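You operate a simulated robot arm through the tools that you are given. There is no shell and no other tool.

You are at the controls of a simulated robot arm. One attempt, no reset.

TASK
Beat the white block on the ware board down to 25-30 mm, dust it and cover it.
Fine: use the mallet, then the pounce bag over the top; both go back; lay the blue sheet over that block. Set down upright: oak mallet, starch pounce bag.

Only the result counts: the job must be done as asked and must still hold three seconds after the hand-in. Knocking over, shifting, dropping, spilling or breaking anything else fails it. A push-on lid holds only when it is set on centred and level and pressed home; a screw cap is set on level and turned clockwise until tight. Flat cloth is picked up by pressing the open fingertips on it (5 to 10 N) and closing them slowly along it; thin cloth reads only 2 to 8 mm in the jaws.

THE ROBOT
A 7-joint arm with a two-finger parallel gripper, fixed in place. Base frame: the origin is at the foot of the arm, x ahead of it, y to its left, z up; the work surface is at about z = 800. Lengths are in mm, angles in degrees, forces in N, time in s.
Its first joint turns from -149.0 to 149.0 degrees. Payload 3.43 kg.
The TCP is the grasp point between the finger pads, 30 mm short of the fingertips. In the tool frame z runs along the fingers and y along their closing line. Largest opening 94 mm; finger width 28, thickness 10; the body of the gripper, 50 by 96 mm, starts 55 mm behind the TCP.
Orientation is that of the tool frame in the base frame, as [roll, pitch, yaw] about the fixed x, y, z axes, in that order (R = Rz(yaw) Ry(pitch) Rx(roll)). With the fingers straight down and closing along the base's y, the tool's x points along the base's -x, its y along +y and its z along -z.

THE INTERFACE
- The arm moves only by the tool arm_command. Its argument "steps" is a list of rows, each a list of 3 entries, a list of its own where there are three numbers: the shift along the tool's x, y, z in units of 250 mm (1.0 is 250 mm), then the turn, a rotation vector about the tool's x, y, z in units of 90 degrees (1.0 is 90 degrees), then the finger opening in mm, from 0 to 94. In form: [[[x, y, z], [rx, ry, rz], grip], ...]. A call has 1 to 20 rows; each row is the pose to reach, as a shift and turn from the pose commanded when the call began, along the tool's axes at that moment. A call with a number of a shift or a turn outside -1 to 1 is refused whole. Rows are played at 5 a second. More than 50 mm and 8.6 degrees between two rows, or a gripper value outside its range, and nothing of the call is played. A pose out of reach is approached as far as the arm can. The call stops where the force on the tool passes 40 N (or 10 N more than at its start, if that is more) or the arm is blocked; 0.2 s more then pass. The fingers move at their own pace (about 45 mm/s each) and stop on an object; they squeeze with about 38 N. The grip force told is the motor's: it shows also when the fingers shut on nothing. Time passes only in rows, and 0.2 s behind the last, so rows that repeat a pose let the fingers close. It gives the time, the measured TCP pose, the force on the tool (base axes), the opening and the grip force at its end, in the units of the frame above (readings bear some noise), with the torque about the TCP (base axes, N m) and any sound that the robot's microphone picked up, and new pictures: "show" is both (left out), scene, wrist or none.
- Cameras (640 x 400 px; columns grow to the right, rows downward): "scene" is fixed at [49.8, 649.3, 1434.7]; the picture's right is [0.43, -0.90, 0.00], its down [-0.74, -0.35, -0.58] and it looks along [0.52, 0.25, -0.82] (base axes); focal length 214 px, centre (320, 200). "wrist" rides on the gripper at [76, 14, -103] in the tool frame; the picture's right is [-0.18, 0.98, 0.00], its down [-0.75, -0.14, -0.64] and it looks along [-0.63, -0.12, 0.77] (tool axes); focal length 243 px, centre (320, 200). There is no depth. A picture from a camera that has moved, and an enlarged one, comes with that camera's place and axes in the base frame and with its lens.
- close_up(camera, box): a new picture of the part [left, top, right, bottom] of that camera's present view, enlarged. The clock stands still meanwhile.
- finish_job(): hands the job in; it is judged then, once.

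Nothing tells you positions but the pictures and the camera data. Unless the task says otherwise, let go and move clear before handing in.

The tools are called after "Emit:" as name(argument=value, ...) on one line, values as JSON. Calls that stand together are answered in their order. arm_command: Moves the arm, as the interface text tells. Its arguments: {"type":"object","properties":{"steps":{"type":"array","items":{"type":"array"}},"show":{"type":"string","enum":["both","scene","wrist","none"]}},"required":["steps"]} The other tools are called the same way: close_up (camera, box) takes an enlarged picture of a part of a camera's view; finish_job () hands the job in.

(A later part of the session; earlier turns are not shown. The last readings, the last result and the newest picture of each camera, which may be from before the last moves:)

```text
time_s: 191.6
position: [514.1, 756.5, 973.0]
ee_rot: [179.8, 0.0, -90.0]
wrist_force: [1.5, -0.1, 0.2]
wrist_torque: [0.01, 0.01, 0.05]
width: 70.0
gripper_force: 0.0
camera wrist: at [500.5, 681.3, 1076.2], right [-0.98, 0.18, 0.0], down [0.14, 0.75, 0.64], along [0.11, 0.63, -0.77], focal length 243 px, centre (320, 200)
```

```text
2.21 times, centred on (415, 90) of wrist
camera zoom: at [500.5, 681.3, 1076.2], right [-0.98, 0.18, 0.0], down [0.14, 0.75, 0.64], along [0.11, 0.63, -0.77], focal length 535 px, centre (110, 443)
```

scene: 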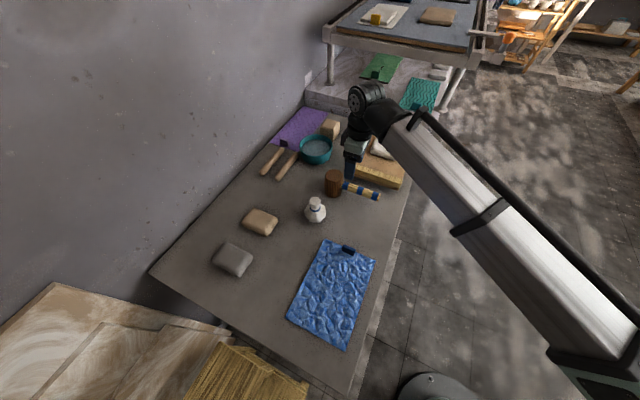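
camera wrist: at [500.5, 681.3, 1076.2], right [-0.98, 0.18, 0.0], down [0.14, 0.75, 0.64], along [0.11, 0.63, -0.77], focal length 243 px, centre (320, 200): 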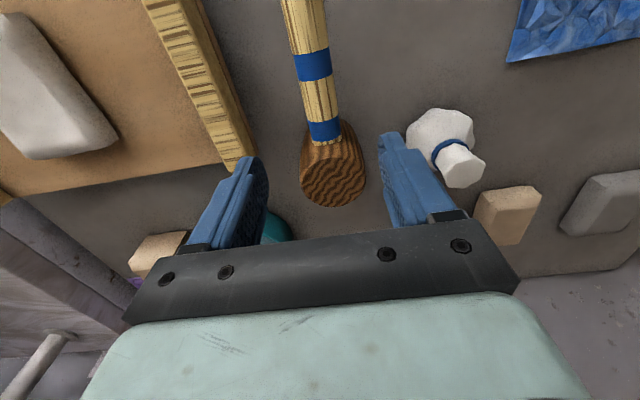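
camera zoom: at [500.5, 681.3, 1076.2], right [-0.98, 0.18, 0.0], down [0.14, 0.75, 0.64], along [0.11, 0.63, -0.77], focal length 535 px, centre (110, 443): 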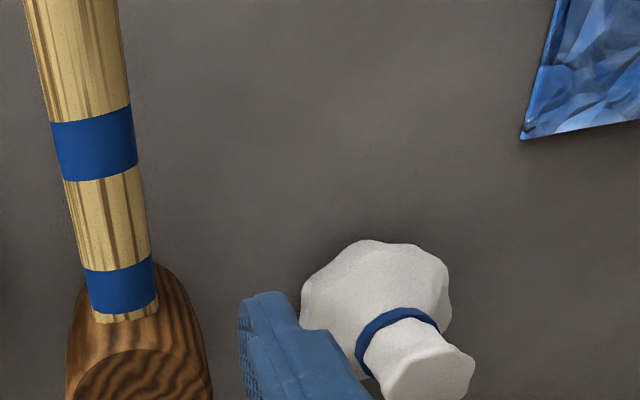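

The mallet is back home and upright. Next is the pounce bag, so I'll look at it closely from both cameras.

Emit:
close_up(camera="scene", box=[290, 185, 350, 235])

Emit:
arm_command(steps=[[[-0.02, 0.08, -0.05], [0, 0, 0], 80], [[-0.05, 0.2, -0.1], [0, 0, 0], 94], [[-0.08, 0.32, -0.1], [0, 0, 0], 94], [[-0.1, 0.44, -0.1], [0, 0, 0], 94], [[-0.12, 0.5, -0.1], [0, 0, 0], 94], [[-0.12, 0.5, -0.1], [0, 0, 0], 94]])

Emit:
close_up(camera="wrist", box=[220, 0, 440, 180])

```text
8.00 times, centred on (320, 210) of scene
camera zoom: at [49.8, 649.3, 1434.7], right [0.43, -0.9, 0.0], down [-0.74, -0.35, -0.58], along [0.52, 0.25, -0.82], focal length 1716 px, centre (320, 120)
```

zoom: 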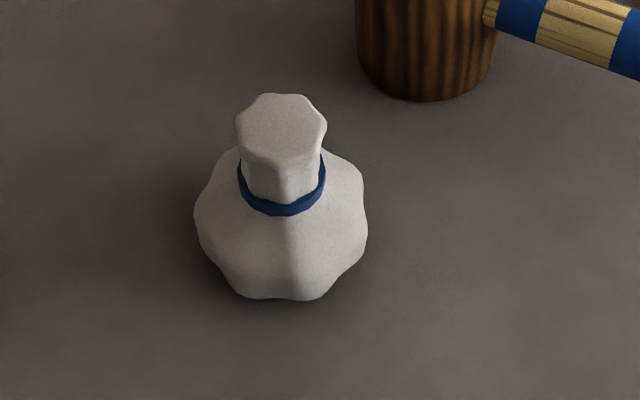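

```text
time_s: 193.0
position: [389.9, 787.9, 999.2]
ee_rot: [179.7, -0.1, -90.1]
wrist_force: [0.6, -0.1, -0.6]
wrist_torque: [-0.06, 0.01, 0.03]
width: 93.9
gripper_force: 0.1
camera wrist: at [376.0, 711.9, 1101.7], right [-0.98, 0.18, 0.0], down [0.14, 0.75, 0.64], along [0.11, 0.63, -0.77], focal length 243 px, centre (320, 200)
```

scene: 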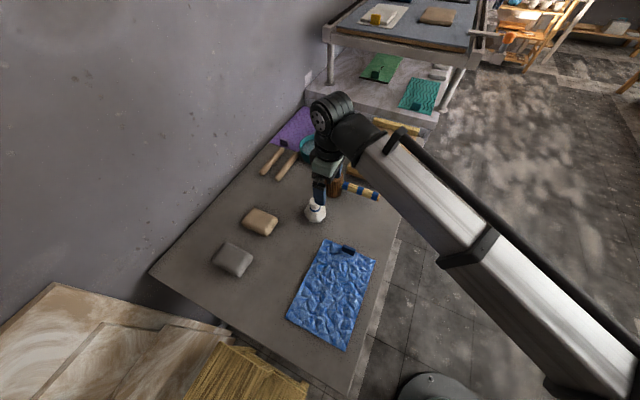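
wrist: 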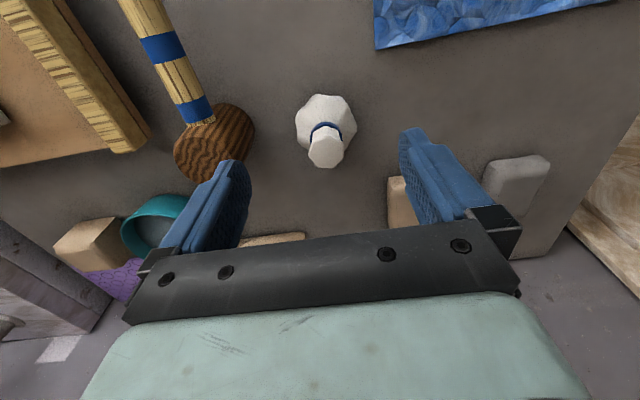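

```text
2.22 times, centred on (330, 90) of wrist
camera zoom: at [376.0, 711.9, 1101.7], right [-0.98, 0.18, 0.0], down [0.14, 0.75, 0.64], along [0.11, 0.63, -0.77], focal length 539 px, centre (298, 444)
```

zoom: 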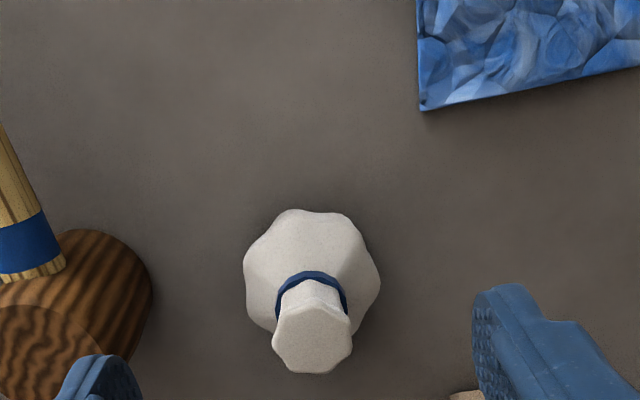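

The bag's tuft top is at (389, 827.5, 892) and about 34 mm wide. I'll centre over it and grip the tuft just above the blue string.

Emit:
arm_command(steps=[[[-0.08, 0.001, 0.05], [0, 0, 0], 80], [[-0.158, 0.002, 0.12], [0, 0, 0], 70], [[-0.158, 0.002, 0.25], [0, 0, 0], 64], [[-0.158, 0.002, 0.3], [0, 0, 0], 64], [[-0.158, 0.002, 0.3], [0, 0, 0], 64]])

Emit:
close_up(camera="wrist", box=[200, 60, 440, 260])

Emit:
close_up(camera="scene", box=[280, 160, 360, 235])

```text
time_s: 194.2
position: [388.7, 827.0, 927.7]
ee_rot: [179.7, -0.1, -89.9]
wrist_force: [-0.7, -0.3, -0.2]
wrist_torque: [0.0, 0.0, 0.0]
width: 64.1
gripper_force: 0.1
camera wrist: at [374.3, 751.5, 1029.4], right [-0.98, 0.18, 0.0], down [0.14, 0.75, 0.64], along [0.11, 0.63, -0.77], focal length 243 px, centre (320, 200)
```

scene: 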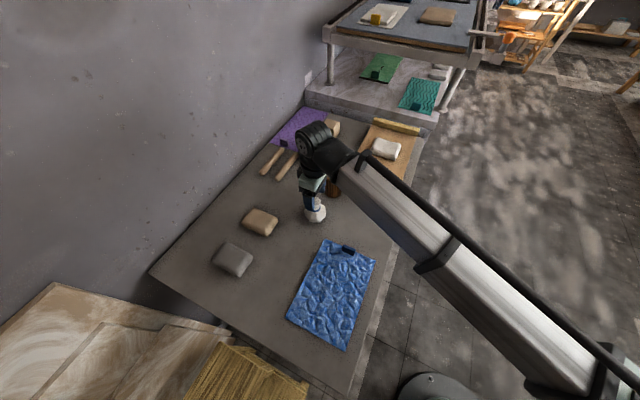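
wrist: 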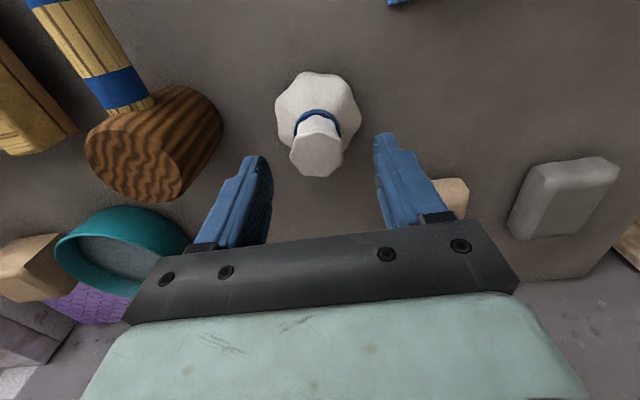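

```text
2.00 times, centred on (320, 160) of wrist
camera zoom: at [374.3, 751.5, 1029.4], right [-0.98, 0.18, 0.0], down [0.14, 0.75, 0.64], along [0.11, 0.63, -0.77], focal length 485 px, centre (320, 280)
```

zoom: 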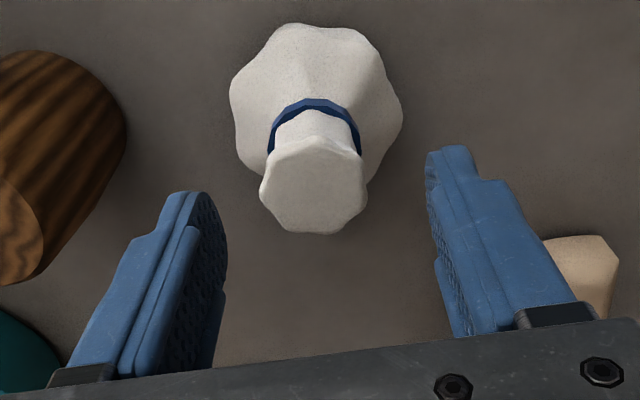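

```text
5.33 times, centred on (320, 198) of scene
camera zoom: at [49.8, 649.3, 1434.7], right [0.43, -0.9, 0.0], down [-0.74, -0.35, -0.58], along [0.52, 0.25, -0.82], focal length 1144 px, centre (320, 213)
```

zoom: 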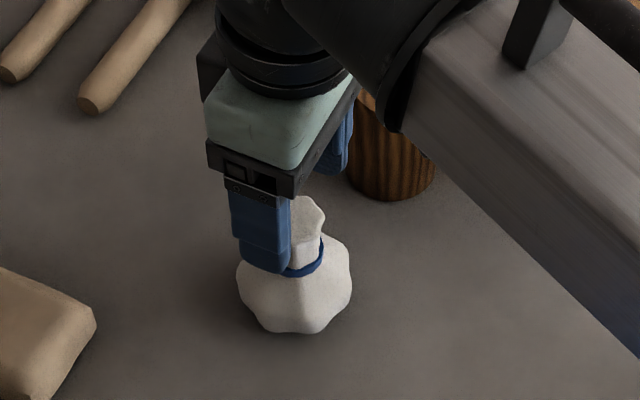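

Aligned within 2 mm. Descending to grip the tuft.

Emit:
arm_command(steps=[[[0.007, 0, 0.05], [0, 0, 0], 64], [[0.007, 0, 0.1], [0, 0, 0], 64], [[0.007, 0, 0.137], [0, 0, 0], 64], [[0.007, 0, 0.137], [0, 0, 0], 64], [[0.007, 0, 0.137], [0, 0, 0], 40], [[0.007, 0, 0.137], [0, 0, 0], 20], [[0.007, 0, 0.137], [0, 0, 0], 20], [[0.007, 0, 0.137], [0, 0, 0], 20]])

Emit:
close_up(camera="scene", box=[280, 160, 360, 235])

```text
time_s: 196.0
position: [385.8, 825.0, 892.4]
ee_rot: [179.8, 0.0, -90.1]
wrist_force: [2.5, 0.5, 10.1]
wrist_torque: [0.09, -0.13, -0.01]
width: 34.1
gripper_force: 38.0
camera wrist: at [373.4, 749.0, 994.9], right [-0.98, 0.18, 0.0], down [0.14, 0.75, 0.64], along [0.12, 0.63, -0.77], focal length 243 px, centre (320, 200)
```

scene: 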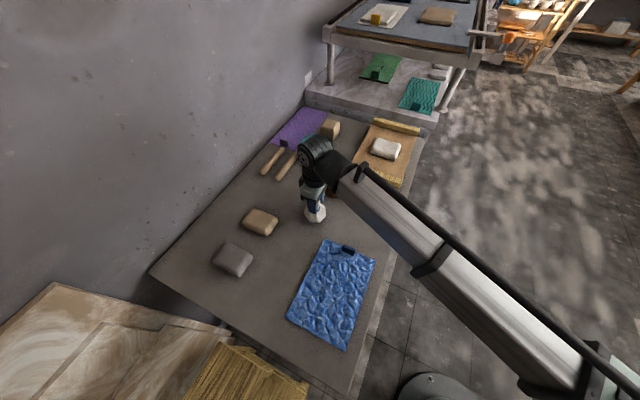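
wrist: 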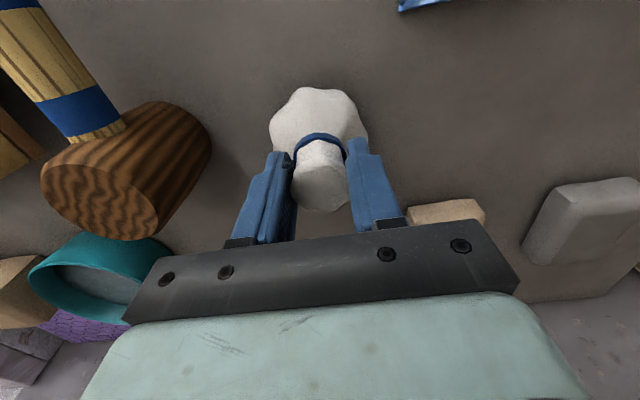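

```text
5.33 times, centred on (320, 198) of scene
camera zoom: at [49.8, 649.3, 1434.7], right [0.43, -0.9, 0.0], down [-0.74, -0.35, -0.58], along [0.52, 0.25, -0.82], focal length 1144 px, centre (320, 213)
```

zoom: 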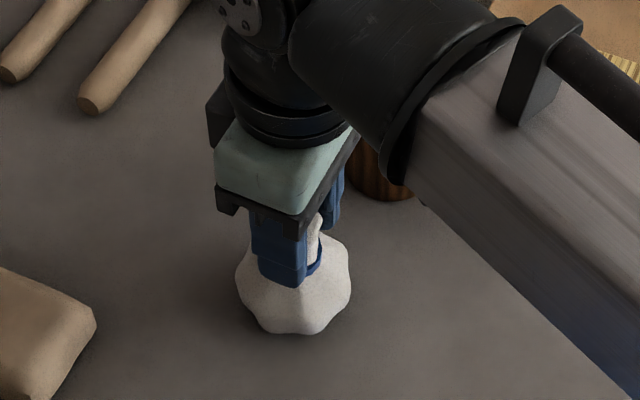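

The tuft is gripped at 34 mm. Lifting slowly.

Emit:
arm_command(steps=[[[0, 0, -0.02], [0, 0, 0], 20], [[0, 0, -0.06], [0, 0, 0], 20], [[0, 0, -0.14], [0, 0, 0], 20], [[0, 0, -0.28], [0, 0, 0], 20], [[0, 0, -0.42], [0, 0, 0], 20], [[0, 0, -0.56], [0, 0, 0], 20], [[0, 0, -0.56], [0, 0, 0], 20]])

Emit:
close_up(camera="scene", box=[260, 120, 380, 235])

```text
time_s: 197.6
position: [389.7, 825.8, 1031.7]
ee_rot: [179.7, 0.0, -89.9]
wrist_force: [0.2, -0.2, -1.0]
wrist_torque: [-0.04, -0.01, -0.01]
width: 34.0
gripper_force: 38.2
camera wrist: at [376.2, 750.0, 1134.9], right [-0.98, 0.18, 0.0], down [0.14, 0.75, 0.64], along [0.11, 0.63, -0.77], focal length 243 px, centre (320, 200)
```

scene: 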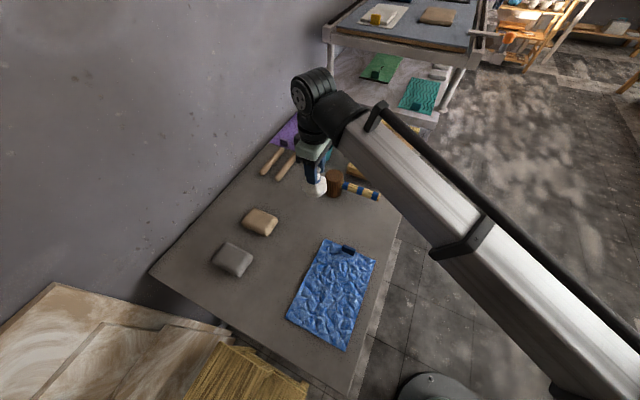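
wrist: 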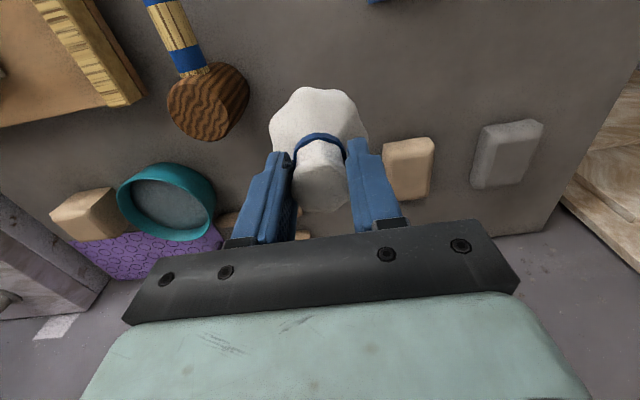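

```text
3.48 times, centred on (320, 178) of scene
camera zoom: at [49.8, 649.3, 1434.7], right [0.43, -0.9, 0.0], down [-0.74, -0.35, -0.58], along [0.52, 0.25, -0.82], focal length 746 px, centre (320, 278)
```

zoom: 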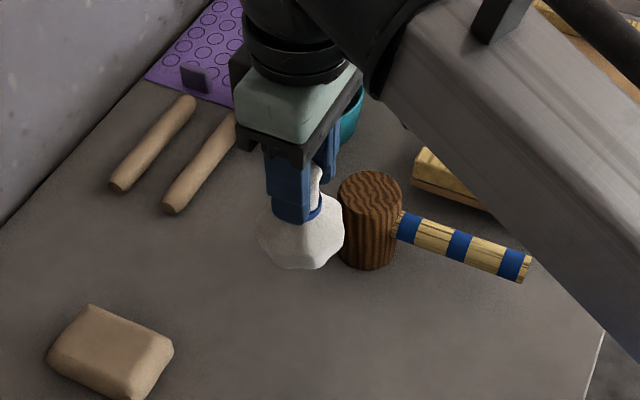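

The bag is held. I'll carry it smoothly towards the block.

Emit:
arm_command(steps=[[[0.03, -0.09, 0], [0, 0, 0], 20], [[0.07, -0.22, 0], [0, 0, 0], 20], [[0.115, -0.36, 0], [0, 0, 0], 20], [[0.16, -0.5, 0], [0, 0, 0], 20], [[0.205, -0.64, 0], [0, 0, 0], 20], [[0.25, -0.78, 0], [0, 0, 0], 20], [[0.29, -0.91, 0], [0, 0, 0], 20], [[0.308, -0.96, 0], [0, 0, 0], 20], [[0.308, -0.96, 0], [0, 0, 0], 20]], show="none")

Emit:
arm_command(steps=[[[0.02, -0.06, 0], [0, 0, 0], 20], [[0.06, -0.18, 0], [0, 0, 0], 20], [[0.1, -0.3, 0], [0, 0, 0], 20], [[0.14, -0.43, 0], [0, 0, 0], 20], [[0.17, -0.52, 0], [0, 0, 0], 20], [[0.176, -0.545, 0], [0, 0, 0], 20], [[0.176, -0.545, 0], [0, 0, 0], 20]])

Emit:
close_up(camera="scene", box=[350, 85, 430, 175])

```text
time_s: 199.6
position: [628.2, 748.9, 1030.7]
ee_rot: [179.8, 0.0, -90.0]
wrist_force: [-0.3, -0.2, -1.2]
wrist_torque: [-0.01, 0.0, 0.0]
width: 34.0
gripper_force: 38.3
```

```text
time_s: 201.2
position: [764.3, 703.4, 1028.2]
ee_rot: [179.7, 0.0, -89.9]
wrist_force: [0.0, -0.4, -1.1]
wrist_torque: [-0.04, -0.01, 0.0]
width: 33.8
gripper_force: 38.2
camera wrist: at [750.9, 628.6, 1132.5], right [-0.98, 0.18, 0.0], down [0.14, 0.75, 0.64], along [0.11, 0.63, -0.77], focal length 243 px, centre (320, 200)
```

scene: 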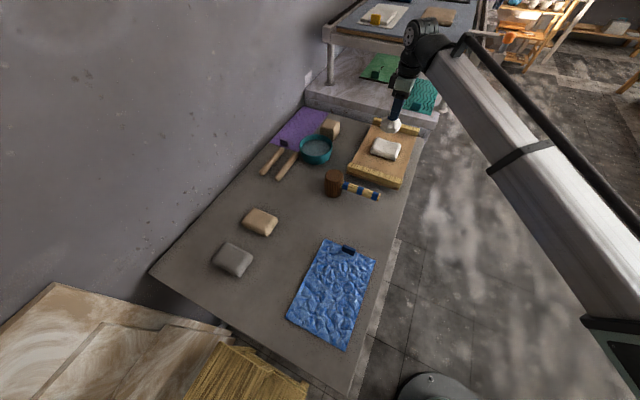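
wrist: 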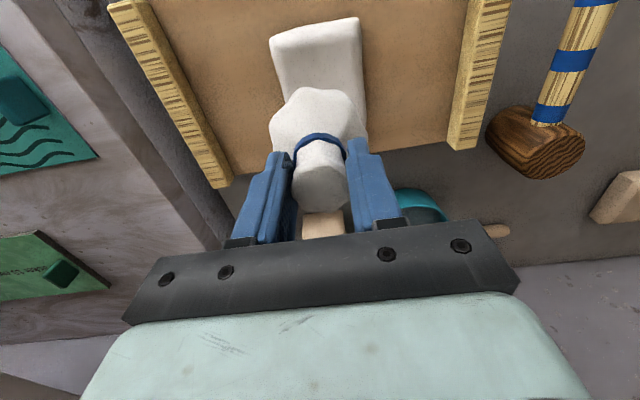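

```text
4.44 times, centred on (390, 130) of scene
camera zoom: at [49.8, 649.3, 1434.7], right [0.43, -0.9, 0.0], down [-0.74, -0.35, -0.58], along [0.52, 0.25, -0.82], focal length 953 px, centre (9, 511)
```

zoom: 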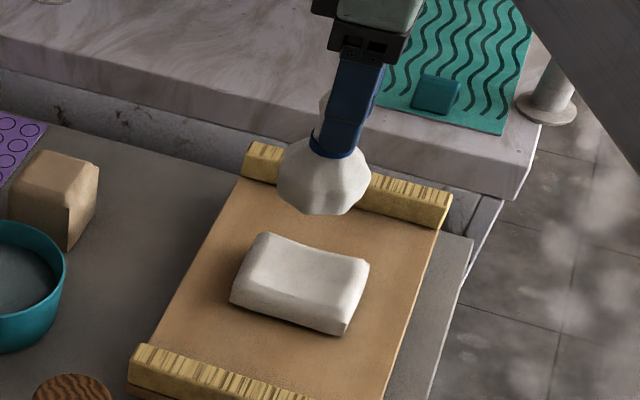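

The bag is over the block, and touching should happen near TCP z=963. I'll lower to just above the top, give a few gentle shakes, and look for dust.

Emit:
arm_command(steps=[[[0, 0, 0.06], [0, 0, 0], 20], [[0, 0, 0.14], [0, 0, 0], 20], [[0, 0, 0.19], [0, 0, 0], 20], [[0, 0, 0.15], [0, 0, 0], 20], [[0, 0, 0.19], [0, 0, 0], 20], [[0, 0, 0.15], [0, 0, 0], 20], [[0, 0, 0.19], [0, 0, 0], 20], [[0, 0, 0.19], [0, 0, 0], 20]])

Emit:
close_up(camera="scene", box=[365, 120, 415, 165])

```text
time_s: 203.0
position: [764.6, 703.2, 983.4]
ee_rot: [179.8, 0.0, -90.0]
wrist_force: [0.1, -0.5, -0.8]
wrist_torque: [-0.02, -0.02, -0.03]
width: 33.7
gripper_force: 38.1
camera wrist: at [750.6, 627.8, 1085.9], right [-0.98, 0.18, 0.0], down [0.14, 0.75, 0.64], along [0.11, 0.63, -0.77], focal length 243 px, centre (320, 200)
```

scene: 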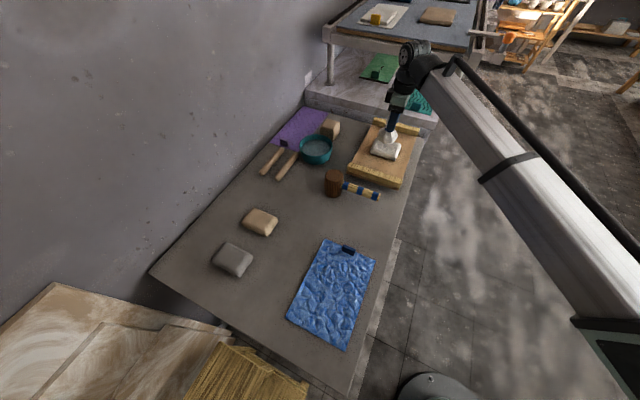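
wrist: 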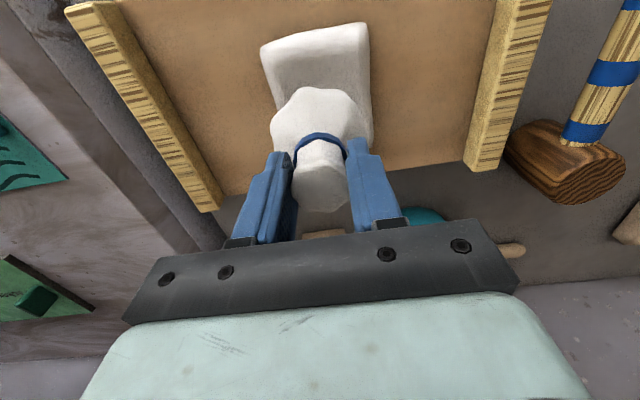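

```text
8.89 times, centred on (390, 142) of scene
camera zoom: at [49.8, 649.3, 1434.7], right [0.43, -0.9, 0.0], down [-0.74, -0.35, -0.58], along [0.52, 0.25, -0.82], focal length 1906 px, centre (-302, 711)
```

zoom: 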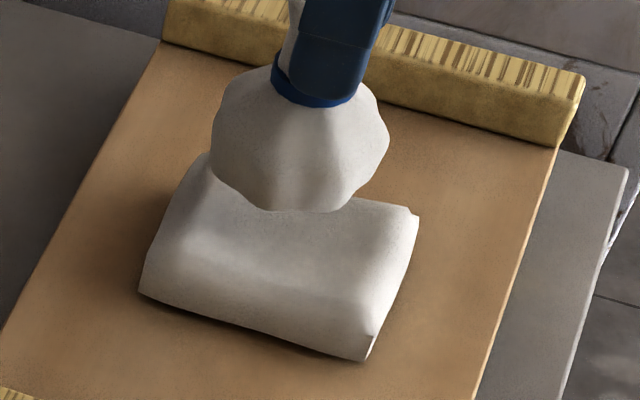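

No visible dust from shaking. I'll dab the bag gently on the top.

Emit:
arm_command(steps=[[[0, 0, 0.04], [0, 0, 0], 20], [[0, 0, 0.06], [0, 0, 0], 20], [[0, 0, 0.072], [0, 0, 0], 20], [[0, 0, 0.072], [0, 0, 0], 20]], show="none")

Emit:
arm_command(steps=[[[0, 0, 0.006], [0, 0, 0], 20], [[0, 0, 0.006], [0, 0, 0], 20]], show="none")

Emit:
arm_command(steps=[[[0, 0, 0.006], [0, 0, 0], 20], [[0, 0, 0.006], [0, 0, 0], 20]], show="none")

```text
time_s: 204.0
position: [762.6, 702.3, 963.1]
ee_rot: [179.8, 0.0, -89.9]
wrist_force: [0.0, 0.0, -1.1]
wrist_torque: [-0.02, 0.01, 0.0]
width: 33.9
gripper_force: 38.2
```

```text
time_s: 204.6
position: [762.4, 704.7, 961.9]
ee_rot: [179.8, 0.0, -90.0]
wrist_force: [-0.3, -0.1, -0.8]
wrist_torque: [-0.03, 0.02, -0.01]
width: 34.0
gripper_force: 38.5
```

```text
time_s: 205.2
position: [763.3, 704.9, 960.7]
ee_rot: [179.8, 0.0, -90.1]
wrist_force: [0.5, -0.2, -1.1]
wrist_torque: [-0.01, -0.02, 0.0]
width: 33.8
gripper_force: 37.8
```

Not quite touching. A little lower.

Emit:
arm_command(steps=[[[0, 0, 0.006], [0, 0, 0], 20], [[0, 0, 0.006], [0, 0, 0], 20]], show="none")

Emit:
arm_command(steps=[[[0, 0, 0.006], [0, 0, 0], 20], [[0, 0, 0.006], [0, 0, 0], 20]], show="scene")

Emit:
close_up(camera="scene", box=[365, 120, 415, 165])

```text
time_s: 205.8
position: [764.5, 703.0, 960.0]
ee_rot: [179.8, 0.0, -89.9]
wrist_force: [0.0, 0.4, 7.0]
wrist_torque: [0.07, 0.09, 0.0]
width: 33.9
gripper_force: 38.4
```

```text
time_s: 206.4
position: [763.9, 703.5, 960.4]
ee_rot: [179.8, 0.1, -90.0]
wrist_force: [4.7, 0.4, 24.3]
wrist_torque: [0.21, 0.05, -0.05]
width: 33.7
gripper_force: 37.6
```

scene: 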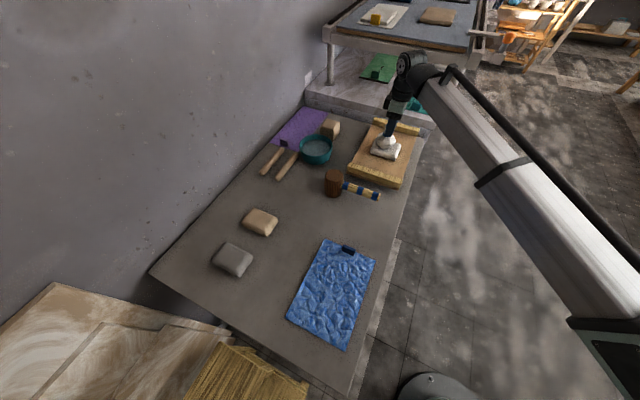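

```text
8.89 times, centred on (390, 142) of scene
camera zoom: at [49.8, 649.3, 1434.7], right [0.43, -0.9, 0.0], down [-0.74, -0.35, -0.58], along [0.52, 0.25, -0.82], focal length 1906 px, centre (-302, 711)
```

zoom: 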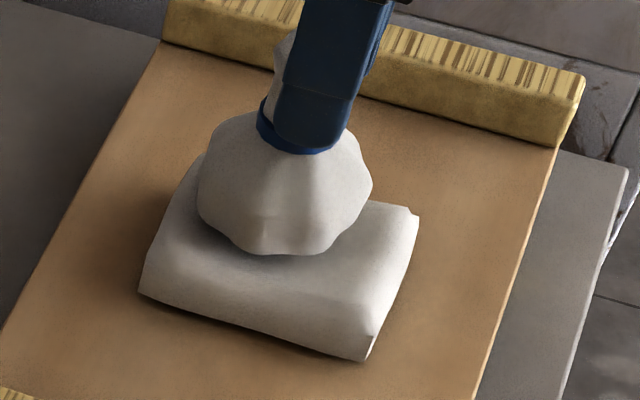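

Pressed down with 24 N. I'll lift and see whether it left a mark.

Emit:
arm_command(steps=[[[0, 0, -0.04], [0, 0, 0], 20], [[0, 0, -0.16], [0, 0, 0], 20], [[0, 0, -0.28], [0, 0, 0], 20], [[0, 0, -0.28], [0, 0, 0], 20]], show="wrist")

Emit:
close_up(camera="scene", box=[365, 120, 415, 165])

Emit:
close_up(camera="wrist", box=[220, 0, 420, 160])

```text
time_s: 207.4
position: [763.0, 705.9, 1027.8]
ee_rot: [179.8, -0.1, -90.0]
wrist_force: [-0.4, -0.1, 0.0]
wrist_torque: [0.0, 0.02, -0.01]
width: 33.8
gripper_force: 38.4
camera wrist: at [750.1, 630.8, 1132.3], right [-0.98, 0.18, 0.0], down [0.14, 0.75, 0.64], along [0.11, 0.63, -0.77], focal length 243 px, centre (320, 200)
```

wrist: 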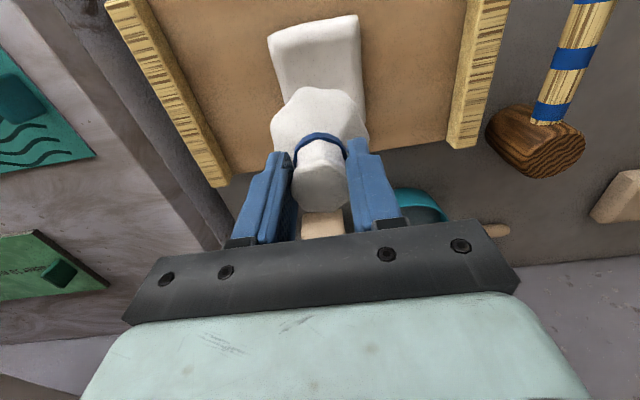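

```text
8.89 times, centred on (390, 142) of scene
camera zoom: at [49.8, 649.3, 1434.7], right [0.43, -0.9, 0.0], down [-0.74, -0.35, -0.58], along [0.52, 0.25, -0.82], focal length 1906 px, centre (-302, 711)
```

zoom: 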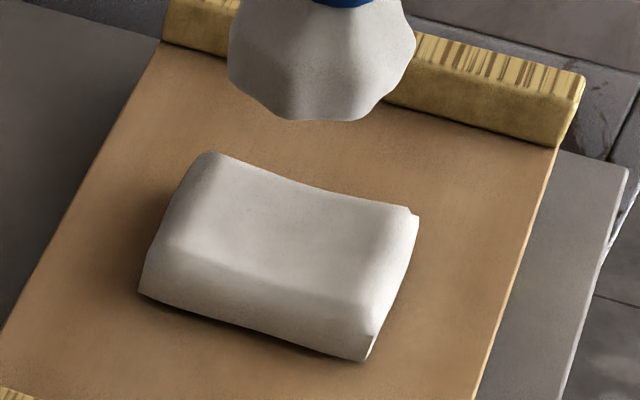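

```text
2.50 times, centred on (320, 80) of wrist
camera zoom: at [750.1, 630.8, 1132.3], right [-0.98, 0.18, 0.0], down [0.14, 0.75, 0.64], along [0.11, 0.63, -0.77], focal length 606 px, centre (320, 500)
```

zoom: 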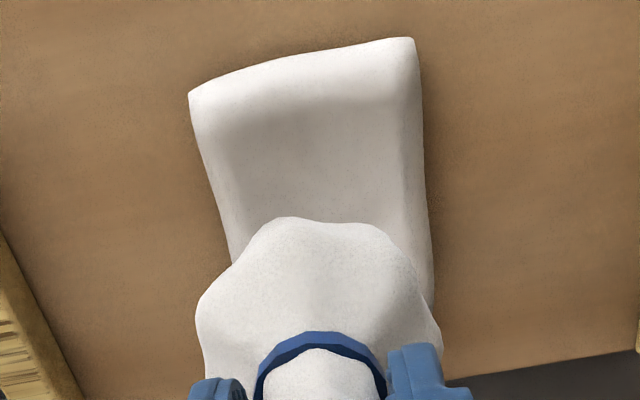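

I can't clearly tell, so I'll take the same view as before the dusting to compare the shade.

Emit:
close_up(camera="scene", box=[365, 130, 410, 165])

```text
11.43 times, centred on (388, 148) of scene
camera zoom: at [49.8, 649.3, 1434.7], right [0.43, -0.9, 0.0], down [-0.74, -0.35, -0.58], along [0.52, 0.25, -0.82], focal length 2451 px, centre (-451, 800)
```

zoom: 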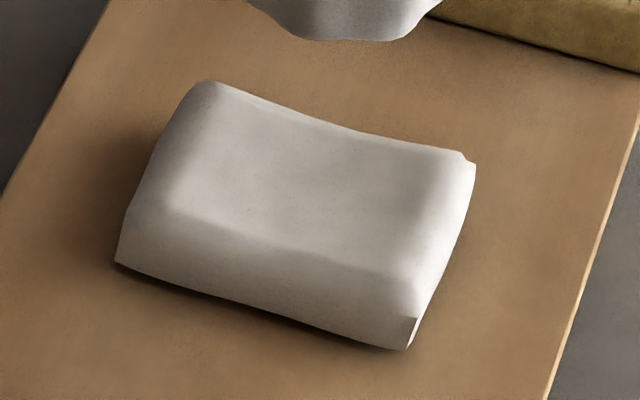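

Possibly a shade lighter, but not certain. I'll dab systematically over the whole top, three spots on the near half first.

Emit:
arm_command(steps=[[[0.08, 0.04, 0.08], [0, 0, 0], 20], [[0.152, 0.074, 0.21], [0, 0, 0], 20], [[0.152, 0.074, 0.272], [0, 0, 0], 20], [[0.152, 0.074, 0.272], [0, 0, 0], 20], [[0.152, 0.074, 0.2], [0, 0, 0], 20], [[0, 0.074, 0.2], [0, 0, 0], 20], [[0, 0.074, 0.2], [0, 0, 0], 20], [[0, 0.074, 0.272], [0, 0, 0], 20], [[0, 0.074, 0.272], [0, 0, 0], 20], [[0, 0.074, 0.2], [0, 0, 0], 20], [[-0.152, 0.074, 0.2], [0, 0, 0], 20], [[-0.152, 0.074, 0.2], [0, 0, 0], 20], [[-0.152, 0.074, 0.272], [0, 0, 0], 20], [[-0.152, 0.074, 0.272], [0, 0, 0], 20], [[-0.152, 0.074, 0.2], [0, 0, 0], 20], [[-0.152, 0.074, 0.2], [0, 0, 0], 20]], show="wrist")

Emit:
close_up(camera="scene", box=[365, 120, 415, 165])

```text
time_s: 210.8
position: [746.7, 741.7, 976.3]
ee_rot: [179.8, 0.0, -90.0]
wrist_force: [-0.7, -0.1, -1.4]
wrist_torque: [-0.05, 0.01, 0.0]
width: 33.7
gripper_force: 38.3
camera wrist: at [733.0, 666.5, 1079.7], right [-0.98, 0.18, 0.0], down [0.14, 0.75, 0.64], along [0.11, 0.63, -0.77], focal length 243 px, centre (320, 200)
```

wrist: 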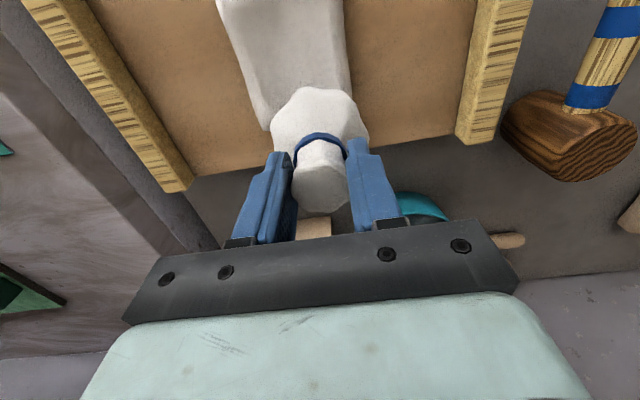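

```text
8.89 times, centred on (390, 142) of scene
camera zoom: at [49.8, 649.3, 1434.7], right [0.43, -0.9, 0.0], down [-0.74, -0.35, -0.58], along [0.52, 0.25, -0.82], focal length 1906 px, centre (-302, 711)
```

zoom: 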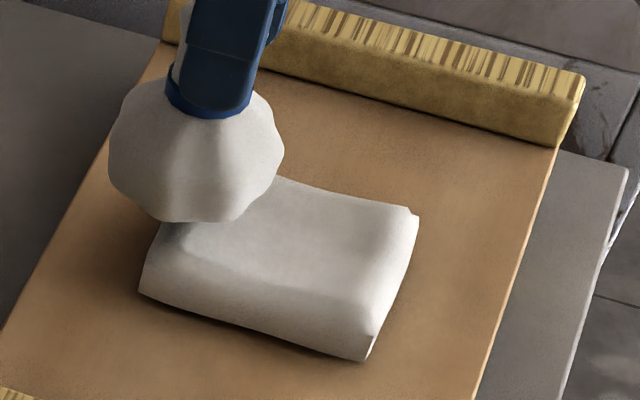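

Continuing with three more dabs on the far half.

Emit:
arm_command(steps=[[[0, -0.1, 0], [0, 0, 0], 20], [[0, -0.16, 0], [0, 0, 0], 20], [[0, -0.16, 0.073], [0, 0, 0], 20], [[0, -0.16, 0.073], [0, 0, 0], 20], [[0, -0.16, 0], [0, 0, 0], 20], [[0.152, -0.16, 0], [0, 0, 0], 20], [[0.152, -0.16, 0], [0, 0, 0], 20], [[0.152, -0.16, 0.073], [0, 0, 0], 20], [[0.152, -0.16, 0.073], [0, 0, 0], 20], [[0.152, -0.16, 0], [0, 0, 0], 20], [[0.304, -0.16, 0], [0, 0, 0], 20], [[0.304, -0.16, 0], [0, 0, 0], 20], [[0.304, -0.16, 0.073], [0, 0, 0], 20], [[0.304, -0.16, 0.073], [0, 0, 0], 20], [[0.304, -0.16, 0], [0, 0, 0], 20], [[0.304, -0.16, -0.1], [0, 0, 0], 20], [[0.3, -0.16, -0.25], [0, 0, 0], 20], [[0.3, -0.16, -0.25], [0, 0, 0], 20]], show="wrist")

Emit:
close_up(camera="scene", box=[365, 120, 415, 165])

Emit:
close_up(camera="scene", box=[365, 130, 410, 165])

```text
time_s: 214.6
position: [785.2, 665.9, 1039.2]
ee_rot: [179.8, 0.1, -90.0]
wrist_force: [0.3, -0.2, -1.5]
wrist_torque: [0.01, -0.02, -0.02]
width: 33.8
gripper_force: 38.3
camera wrist: at [771.6, 590.3, 1142.7], right [-0.98, 0.18, 0.0], down [0.14, 0.75, 0.64], along [0.11, 0.63, -0.77], focal length 243 px, centre (320, 200)
```

wrist: 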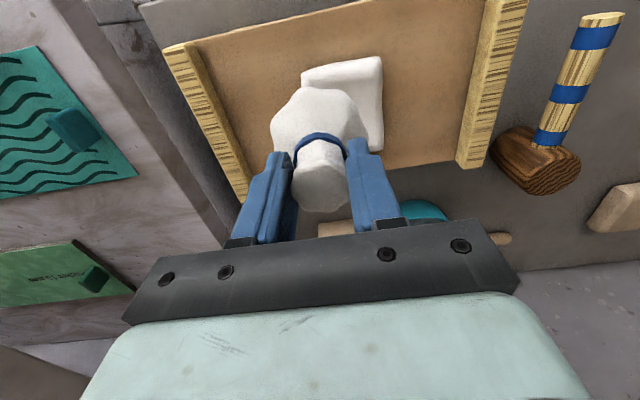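

```text
8.89 times, centred on (390, 142) of scene
camera zoom: at [49.8, 649.3, 1434.7], right [0.43, -0.9, 0.0], down [-0.74, -0.35, -0.58], along [0.52, 0.25, -0.82], focal length 1906 px, centre (-302, 711)
```

zoom: 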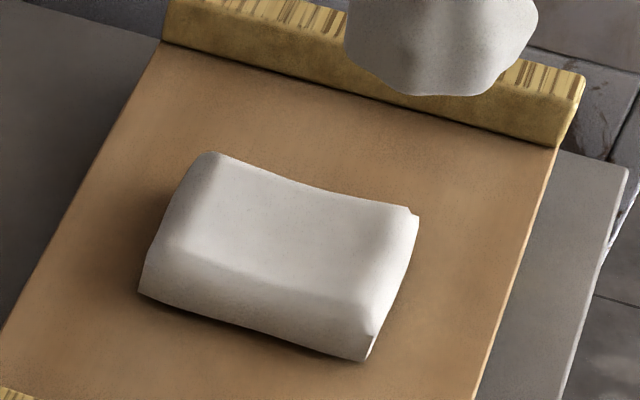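

```text
11.43 times, centred on (388, 148) of scene
camera zoom: at [49.8, 649.3, 1434.7], right [0.43, -0.9, 0.0], down [-0.74, -0.35, -0.58], along [0.52, 0.25, -0.82], focal length 2451 px, centre (-451, 800)
```

zoom: 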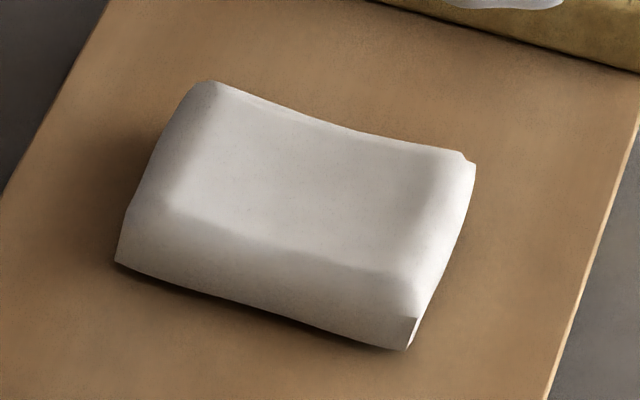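

The top now looks evenly lighter than before dusting. I'll do one more pass with dabs in between the earlier spots, to be sure the whole top is covered.

Emit:
arm_command(steps=[[[-0.03, 0.04, 0.1], [0, 0, 0], 20], [[-0.064, 0.08, 0.25], [0, 0, 0], 20], [[-0.064, 0.08, 0.323], [0, 0, 0], 20], [[-0.064, 0.08, 0.323], [0, 0, 0], 20], [[-0.064, 0.08, 0.25], [0, 0, 0], 20], [[-0.24, 0.08, 0.25], [0, 0, 0], 20], [[-0.24, 0.08, 0.323], [0, 0, 0], 20], [[-0.24, 0.08, 0.323], [0, 0, 0], 20], [[-0.24, 0.08, 0.25], [0, 0, 0], 20], [[-0.152, -0.02, 0.25], [0, 0, 0], 20], [[-0.152, -0.02, 0.323], [0, 0, 0], 20], [[-0.152, -0.02, 0.323], [0, 0, 0], 20], [[-0.152, -0.02, 0.25], [0, 0, 0], 20], [[-0.152, 0.17, 0.25], [0, 0, 0], 20], [[-0.152, 0.17, 0.323], [0, 0, 0], 20], [[-0.152, 0.17, 0.323], [0, 0, 0], 20], [[-0.152, 0.17, 0.2], [0, 0, 0], 20], [[-0.1, 0.1, 0.05], [0, 0, 0], 20], [[0, 0, 0], [0, 0, 0], 20], [[0, 0, 0], [0, 0, 0], 20]], show="none")

Emit:
close_up(camera="scene", box=[365, 130, 410, 165])

Emit:
close_up(camera="scene", box=[220, 180, 320, 290])

```text
time_s: 218.8
position: [784.7, 665.8, 1042.0]
ee_rot: [179.8, 0.0, -89.9]
wrist_force: [0.7, 0.1, -1.4]
wrist_torque: [-0.04, 0.02, 0.03]
width: 33.8
gripper_force: 38.2
```

```text
11.43 times, centred on (388, 148) of scene
camera zoom: at [49.8, 649.3, 1434.7], right [0.43, -0.9, 0.0], down [-0.74, -0.35, -0.58], along [0.52, 0.25, -0.82], focal length 2451 px, centre (-451, 800)
```

zoom: 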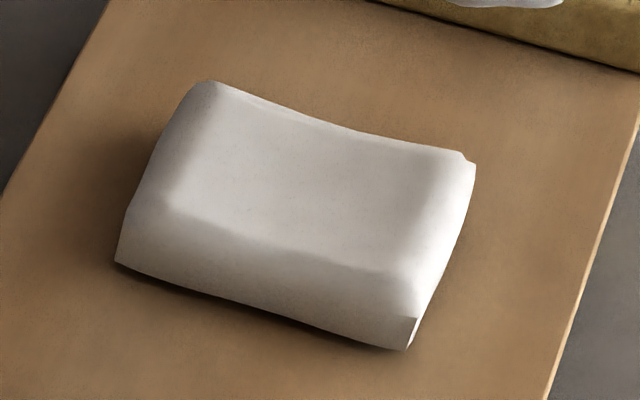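

```text
3.64 times, centred on (270, 235) of scene
camera zoom: at [49.8, 649.3, 1434.7], right [0.43, -0.9, 0.0], down [-0.74, -0.35, -0.58], along [0.52, 0.25, -0.82], focal length 780 px, centre (502, 73)
```

zoom: 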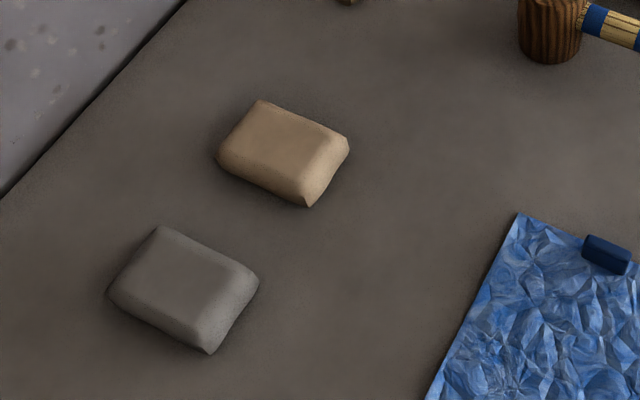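

Lighter again, so dusting is accumulating. One more round of dabs to make sure it is well covered.

Emit:
arm_command(steps=[[[0, 0, 0.15], [0, 0, 0], 20], [[0, 0, 0.26], [0, 0, 0], 20], [[0, 0, 0.324], [0, 0, 0], 20], [[0, 0, 0.324], [0, 0, 0], 20], [[0, 0, 0.25], [0, 0, 0], 20], [[-0.152, 0, 0.25], [0, 0, 0], 20], [[-0.152, 0, 0.324], [0, 0, 0], 20], [[-0.152, 0, 0.324], [0, 0, 0], 20], [[-0.152, 0, 0.25], [0, 0, 0], 20], [[-0.304, 0, 0.25], [0, 0, 0], 20], [[-0.304, 0, 0.324], [0, 0, 0], 20], [[-0.304, 0, 0.324], [0, 0, 0], 20], [[-0.304, 0, 0.25], [0, 0, 0], 20], [[-0.304, 0.16, 0.25], [0, 0, 0], 20], [[-0.304, 0.16, 0.324], [0, 0, 0], 20], [[-0.304, 0.16, 0.324], [0, 0, 0], 20], [[-0.304, 0.16, 0.25], [0, 0, 0], 20], [[-0.304, 0.16, 0.25], [0, 0, 0], 20]], show="none")

Emit:
arm_command(steps=[[[0.1, 0, 0], [0, 0, 0], 20], [[0.152, 0, 0], [0, 0, 0], 20], [[0.152, 0, 0.074], [0, 0, 0], 20], [[0.152, 0, 0.074], [0, 0, 0], 20], [[0.152, 0, 0], [0, 0, 0], 20], [[0.304, 0, 0], [0, 0, 0], 20], [[0.304, 0, 0.074], [0, 0, 0], 20], [[0.304, 0, 0.074], [0, 0, 0], 20], [[0.304, 0, 0], [0, 0, 0], 20], [[0.228, -0.08, 0], [0, 0, 0], 20], [[0.228, -0.08, 0.074], [0, 0, 0], 20], [[0.228, -0.08, 0.074], [0, 0, 0], 20], [[0.228, -0.08, 0], [0, 0, 0], 20], [[0.228, -0.08, -0.12], [0, 0, 0], 20], [[0.228, -0.08, -0.25], [0, 0, 0], 20], [[0.228, -0.08, -0.25], [0, 0, 0], 20]], show="none")

Emit:
close_up(camera="scene", box=[365, 130, 410, 165])

```text
time_s: 222.6
position: [744.5, 741.6, 978.1]
ee_rot: [179.9, 0.1, -89.9]
wrist_force: [-0.1, 0.2, -1.4]
wrist_torque: [0.0, 0.01, 0.01]
width: 33.9
gripper_force: 38.3
```

```text
time_s: 226.0
position: [765.3, 686.1, 1041.1]
ee_rot: [179.8, 0.0, -90.0]
wrist_force: [0.8, 0.2, -1.2]
wrist_torque: [0.0, -0.03, -0.01]
width: 33.9
gripper_force: 38.1
```

```text
11.43 times, centred on (388, 148) of scene
camera zoom: at [49.8, 649.3, 1434.7], right [0.43, -0.9, 0.0], down [-0.74, -0.35, -0.58], along [0.52, 0.25, -0.82], focal length 2451 px, centre (-451, 800)
```

zoom: 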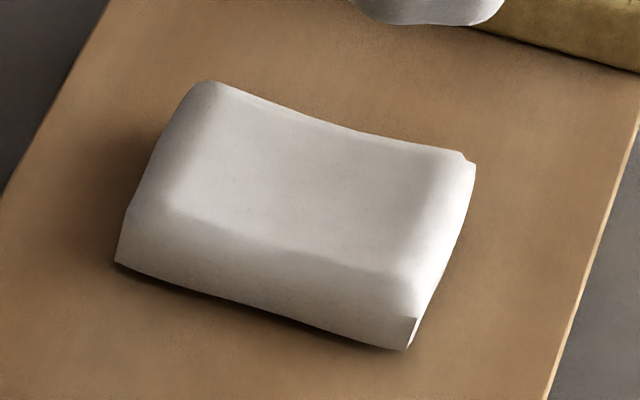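

The top is evenly lighter. I'll take the bag back to its home near (389, 825.5).

Emit:
arm_command(steps=[[[-0.033, 0.09, 0], [0, 0, 0], 20], [[-0.082, 0.22, 0], [0, 0, 0], 20], [[-0.133, 0.36, 0], [0, 0, 0], 20], [[-0.185, 0.5, 0], [0, 0, 0], 20], [[-0.237, 0.64, 0], [0, 0, 0], 20], [[-0.289, 0.78, 0], [0, 0, 0], 20], [[-0.337, 0.91, 0], [0, 0, 0], 20], [[-0.356, 0.96, 0], [0, 0, 0], 20], [[-0.356, 0.96, 0], [0, 0, 0], 20]], show="none")

Emit:
arm_command(steps=[[[-0.02, 0.06, 0], [0, 0, 0], 20], [[-0.066, 0.18, 0], [0, 0, 0], 20], [[-0.115, 0.31, 0], [0, 0, 0], 20], [[-0.163, 0.44, 0], [0, 0, 0], 20], [[-0.195, 0.53, 0], [0, 0, 0], 20], [[-0.2016, 0.545, 0], [0, 0, 0], 20], [[-0.2016, 0.545, 0.1], [0, 0, 0], 20], [[-0.2016, 0.545, 0.25], [0, 0, 0], 20], [[-0.2016, 0.545, 0.4], [0, 0, 0], 20], [[-0.2016, 0.545, 0.5], [0, 0, 0], 20], [[-0.2016, 0.545, 0.54], [0, 0, 0], 20], [[-0.2016, 0.545, 0.54], [0, 0, 0], 20]])

Emit:
close_up(camera="scene", box=[280, 160, 360, 235])

```text
time_s: 228.0
position: [524.2, 773.6, 1041.0]
ee_rot: [179.8, 0.0, -90.0]
wrist_force: [-0.6, -0.6, -2.0]
wrist_torque: [-0.01, -0.02, 0.01]
width: 33.9
gripper_force: 37.8
```

```text
time_s: 230.6
position: [387.6, 825.0, 907.2]
ee_rot: [179.8, -0.1, -90.1]
wrist_force: [0.1, 0.1, -1.1]
wrist_torque: [-0.02, -0.02, -0.02]
width: 33.7
gripper_force: 38.4
camera wrist: at [374.9, 749.9, 1010.9], right [-0.98, 0.18, 0.0], down [0.14, 0.75, 0.64], along [0.11, 0.63, -0.77], focal length 243 px, centre (320, 200)
```

scene: 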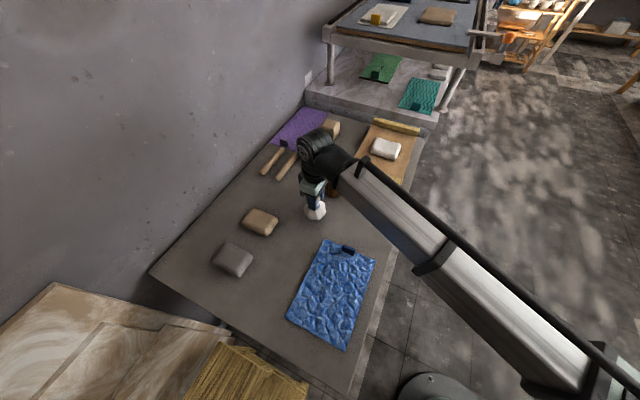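
wrist: 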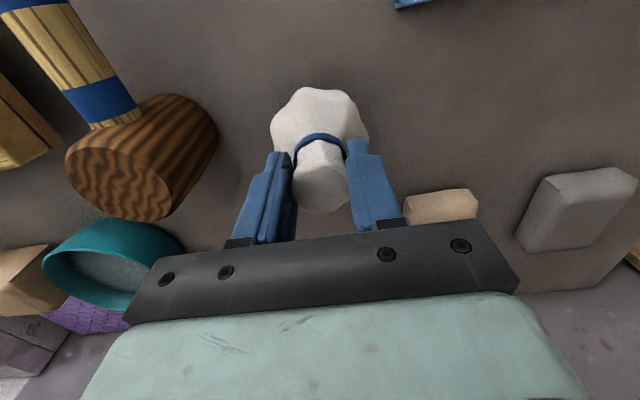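

```text
5.33 times, centred on (320, 198) of scene
camera zoom: at [49.8, 649.3, 1434.7], right [0.43, -0.9, 0.0], down [-0.74, -0.35, -0.58], along [0.52, 0.25, -0.82], focal length 1144 px, centre (320, 213)
```

zoom: 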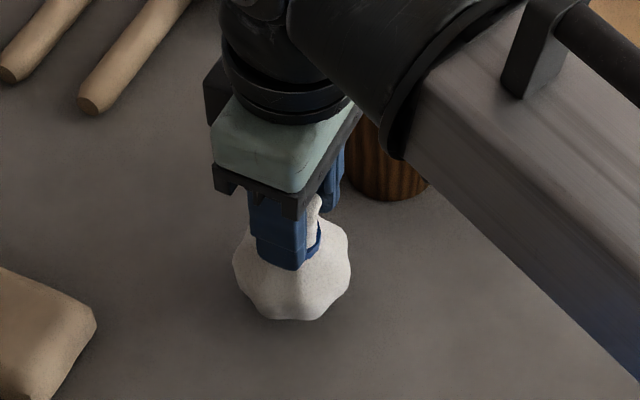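

About 14 mm above its home. Lowering gently to contact.

Emit:
arm_command(steps=[[[0, 0, 0.02], [0, 0, 0], 20], [[0, 0, 0.04], [0, 0, 0], 20], [[0, 0, 0.04], [0, 0, 0], 20]], show="none")

Emit:
arm_command(steps=[[[0, 0, 0.006], [0, 0, 0], 20], [[0, 0, 0.006], [0, 0, 0], 20]], show="none")

Emit:
arm_command(steps=[[[0, 0, 0.006], [0, 0, 0], 20], [[0, 0, 0.006], [0, 0, 0], 20]], show="none")

Emit:
arm_command(steps=[[[0, 0, 0.006], [0, 0, 0], 20], [[0, 0, 0.006], [0, 0, 0], 20]], show="none")

```text
time_s: 231.4
position: [387.6, 824.3, 897.1]
ee_rot: [179.8, 0.0, -89.9]
wrist_force: [-0.4, -0.3, -0.7]
wrist_torque: [0.0, 0.01, -0.02]
width: 33.9
gripper_force: 38.3
```

```text
time_s: 232.0
position: [388.4, 825.5, 894.1]
ee_rot: [179.8, 0.0, -90.0]
wrist_force: [-0.1, -0.5, -1.0]
wrist_torque: [0.0, -0.03, -0.03]
width: 33.9
gripper_force: 38.2
```

```text
time_s: 232.6
position: [388.1, 825.1, 892.5]
ee_rot: [179.8, 0.0, -89.9]
wrist_force: [0.8, -0.5, -1.3]
wrist_torque: [0.04, -0.04, 0.0]
width: 33.7
gripper_force: 37.5
```

```text
time_s: 233.2
position: [386.9, 823.7, 892.0]
ee_rot: [179.8, 0.1, -90.0]
wrist_force: [-0.6, -0.1, 3.2]
wrist_torque: [0.06, 0.09, -0.04]
width: 33.7
gripper_force: 38.2
```

The bag is on the table. I'll open slowly, rise clear and check that it stands.

Emit:
arm_command(steps=[[[0, 0, 0], [0, 0, 0], 38], [[0, 0, 0], [0, 0, 0], 50], [[0, 0, 0], [0, 0, 0], 62], [[0, 0, -0.03], [0, 0, 0], 64], [[0, 0, -0.14], [0, 0, 0], 64], [[0, 0, -0.3], [0, 0, 0], 64], [[0, 0, -0.45], [0, 0, 0], 70], [[0, 0, -0.5], [0, 0, 0], 70], [[0, 0, -0.5], [0, 0, 0], 70]])

Emit:
close_up(camera="scene", box=[280, 160, 360, 235])

Emit:
close_up(camera="wrist", box=[220, 40, 420, 200])

```text
time_s: 235.2
position: [387.5, 825.5, 1017.6]
ee_rot: [179.8, 0.1, -90.0]
wrist_force: [-1.2, 0.5, 0.2]
wrist_torque: [0.02, 0.0, 0.0]
width: 70.0
gripper_force: 0.0
camera wrist: at [374.4, 749.1, 1121.7], right [-0.98, 0.18, 0.0], down [0.14, 0.75, 0.64], along [0.11, 0.63, -0.77], focal length 243 px, centre (320, 200)
```

scene: 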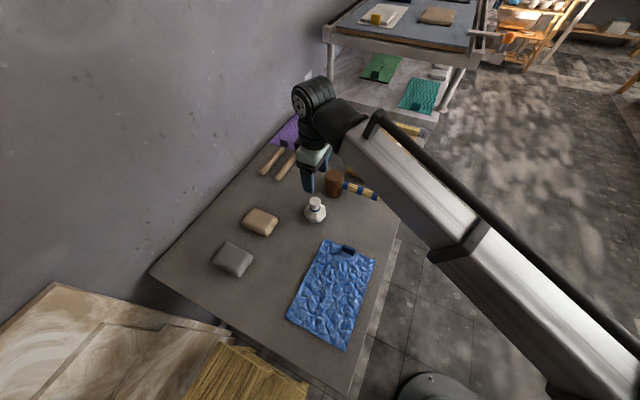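
wrist: 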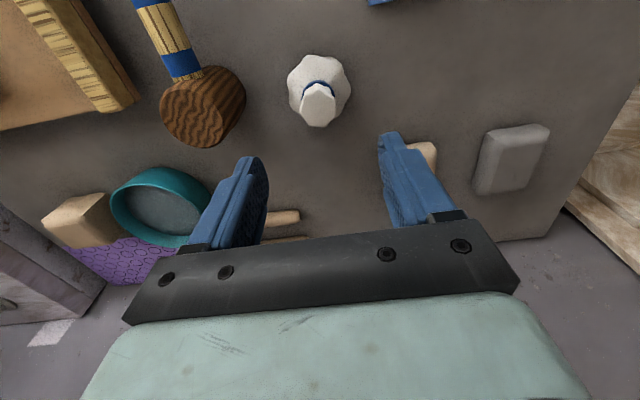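

```text
5.33 times, centred on (320, 198) of scene
camera zoom: at [49.8, 649.3, 1434.7], right [0.43, -0.9, 0.0], down [-0.74, -0.35, -0.58], along [0.52, 0.25, -0.82], focal length 1144 px, centre (320, 213)
```

zoom: 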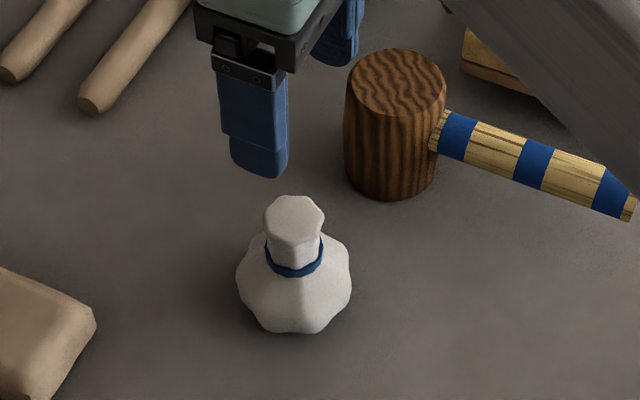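

```text
2.50 times, centred on (320, 120) of wrist
camera zoom: at [374.4, 749.1, 1121.7], right [-0.98, 0.18, 0.0], down [0.14, 0.75, 0.64], along [0.11, 0.63, -0.77], focal length 606 px, centre (320, 400)
```

zoom: 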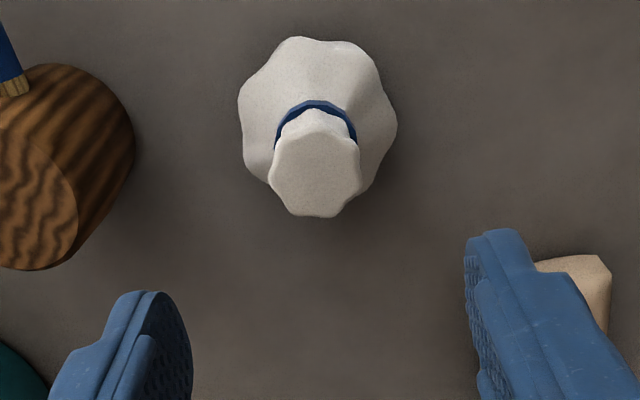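

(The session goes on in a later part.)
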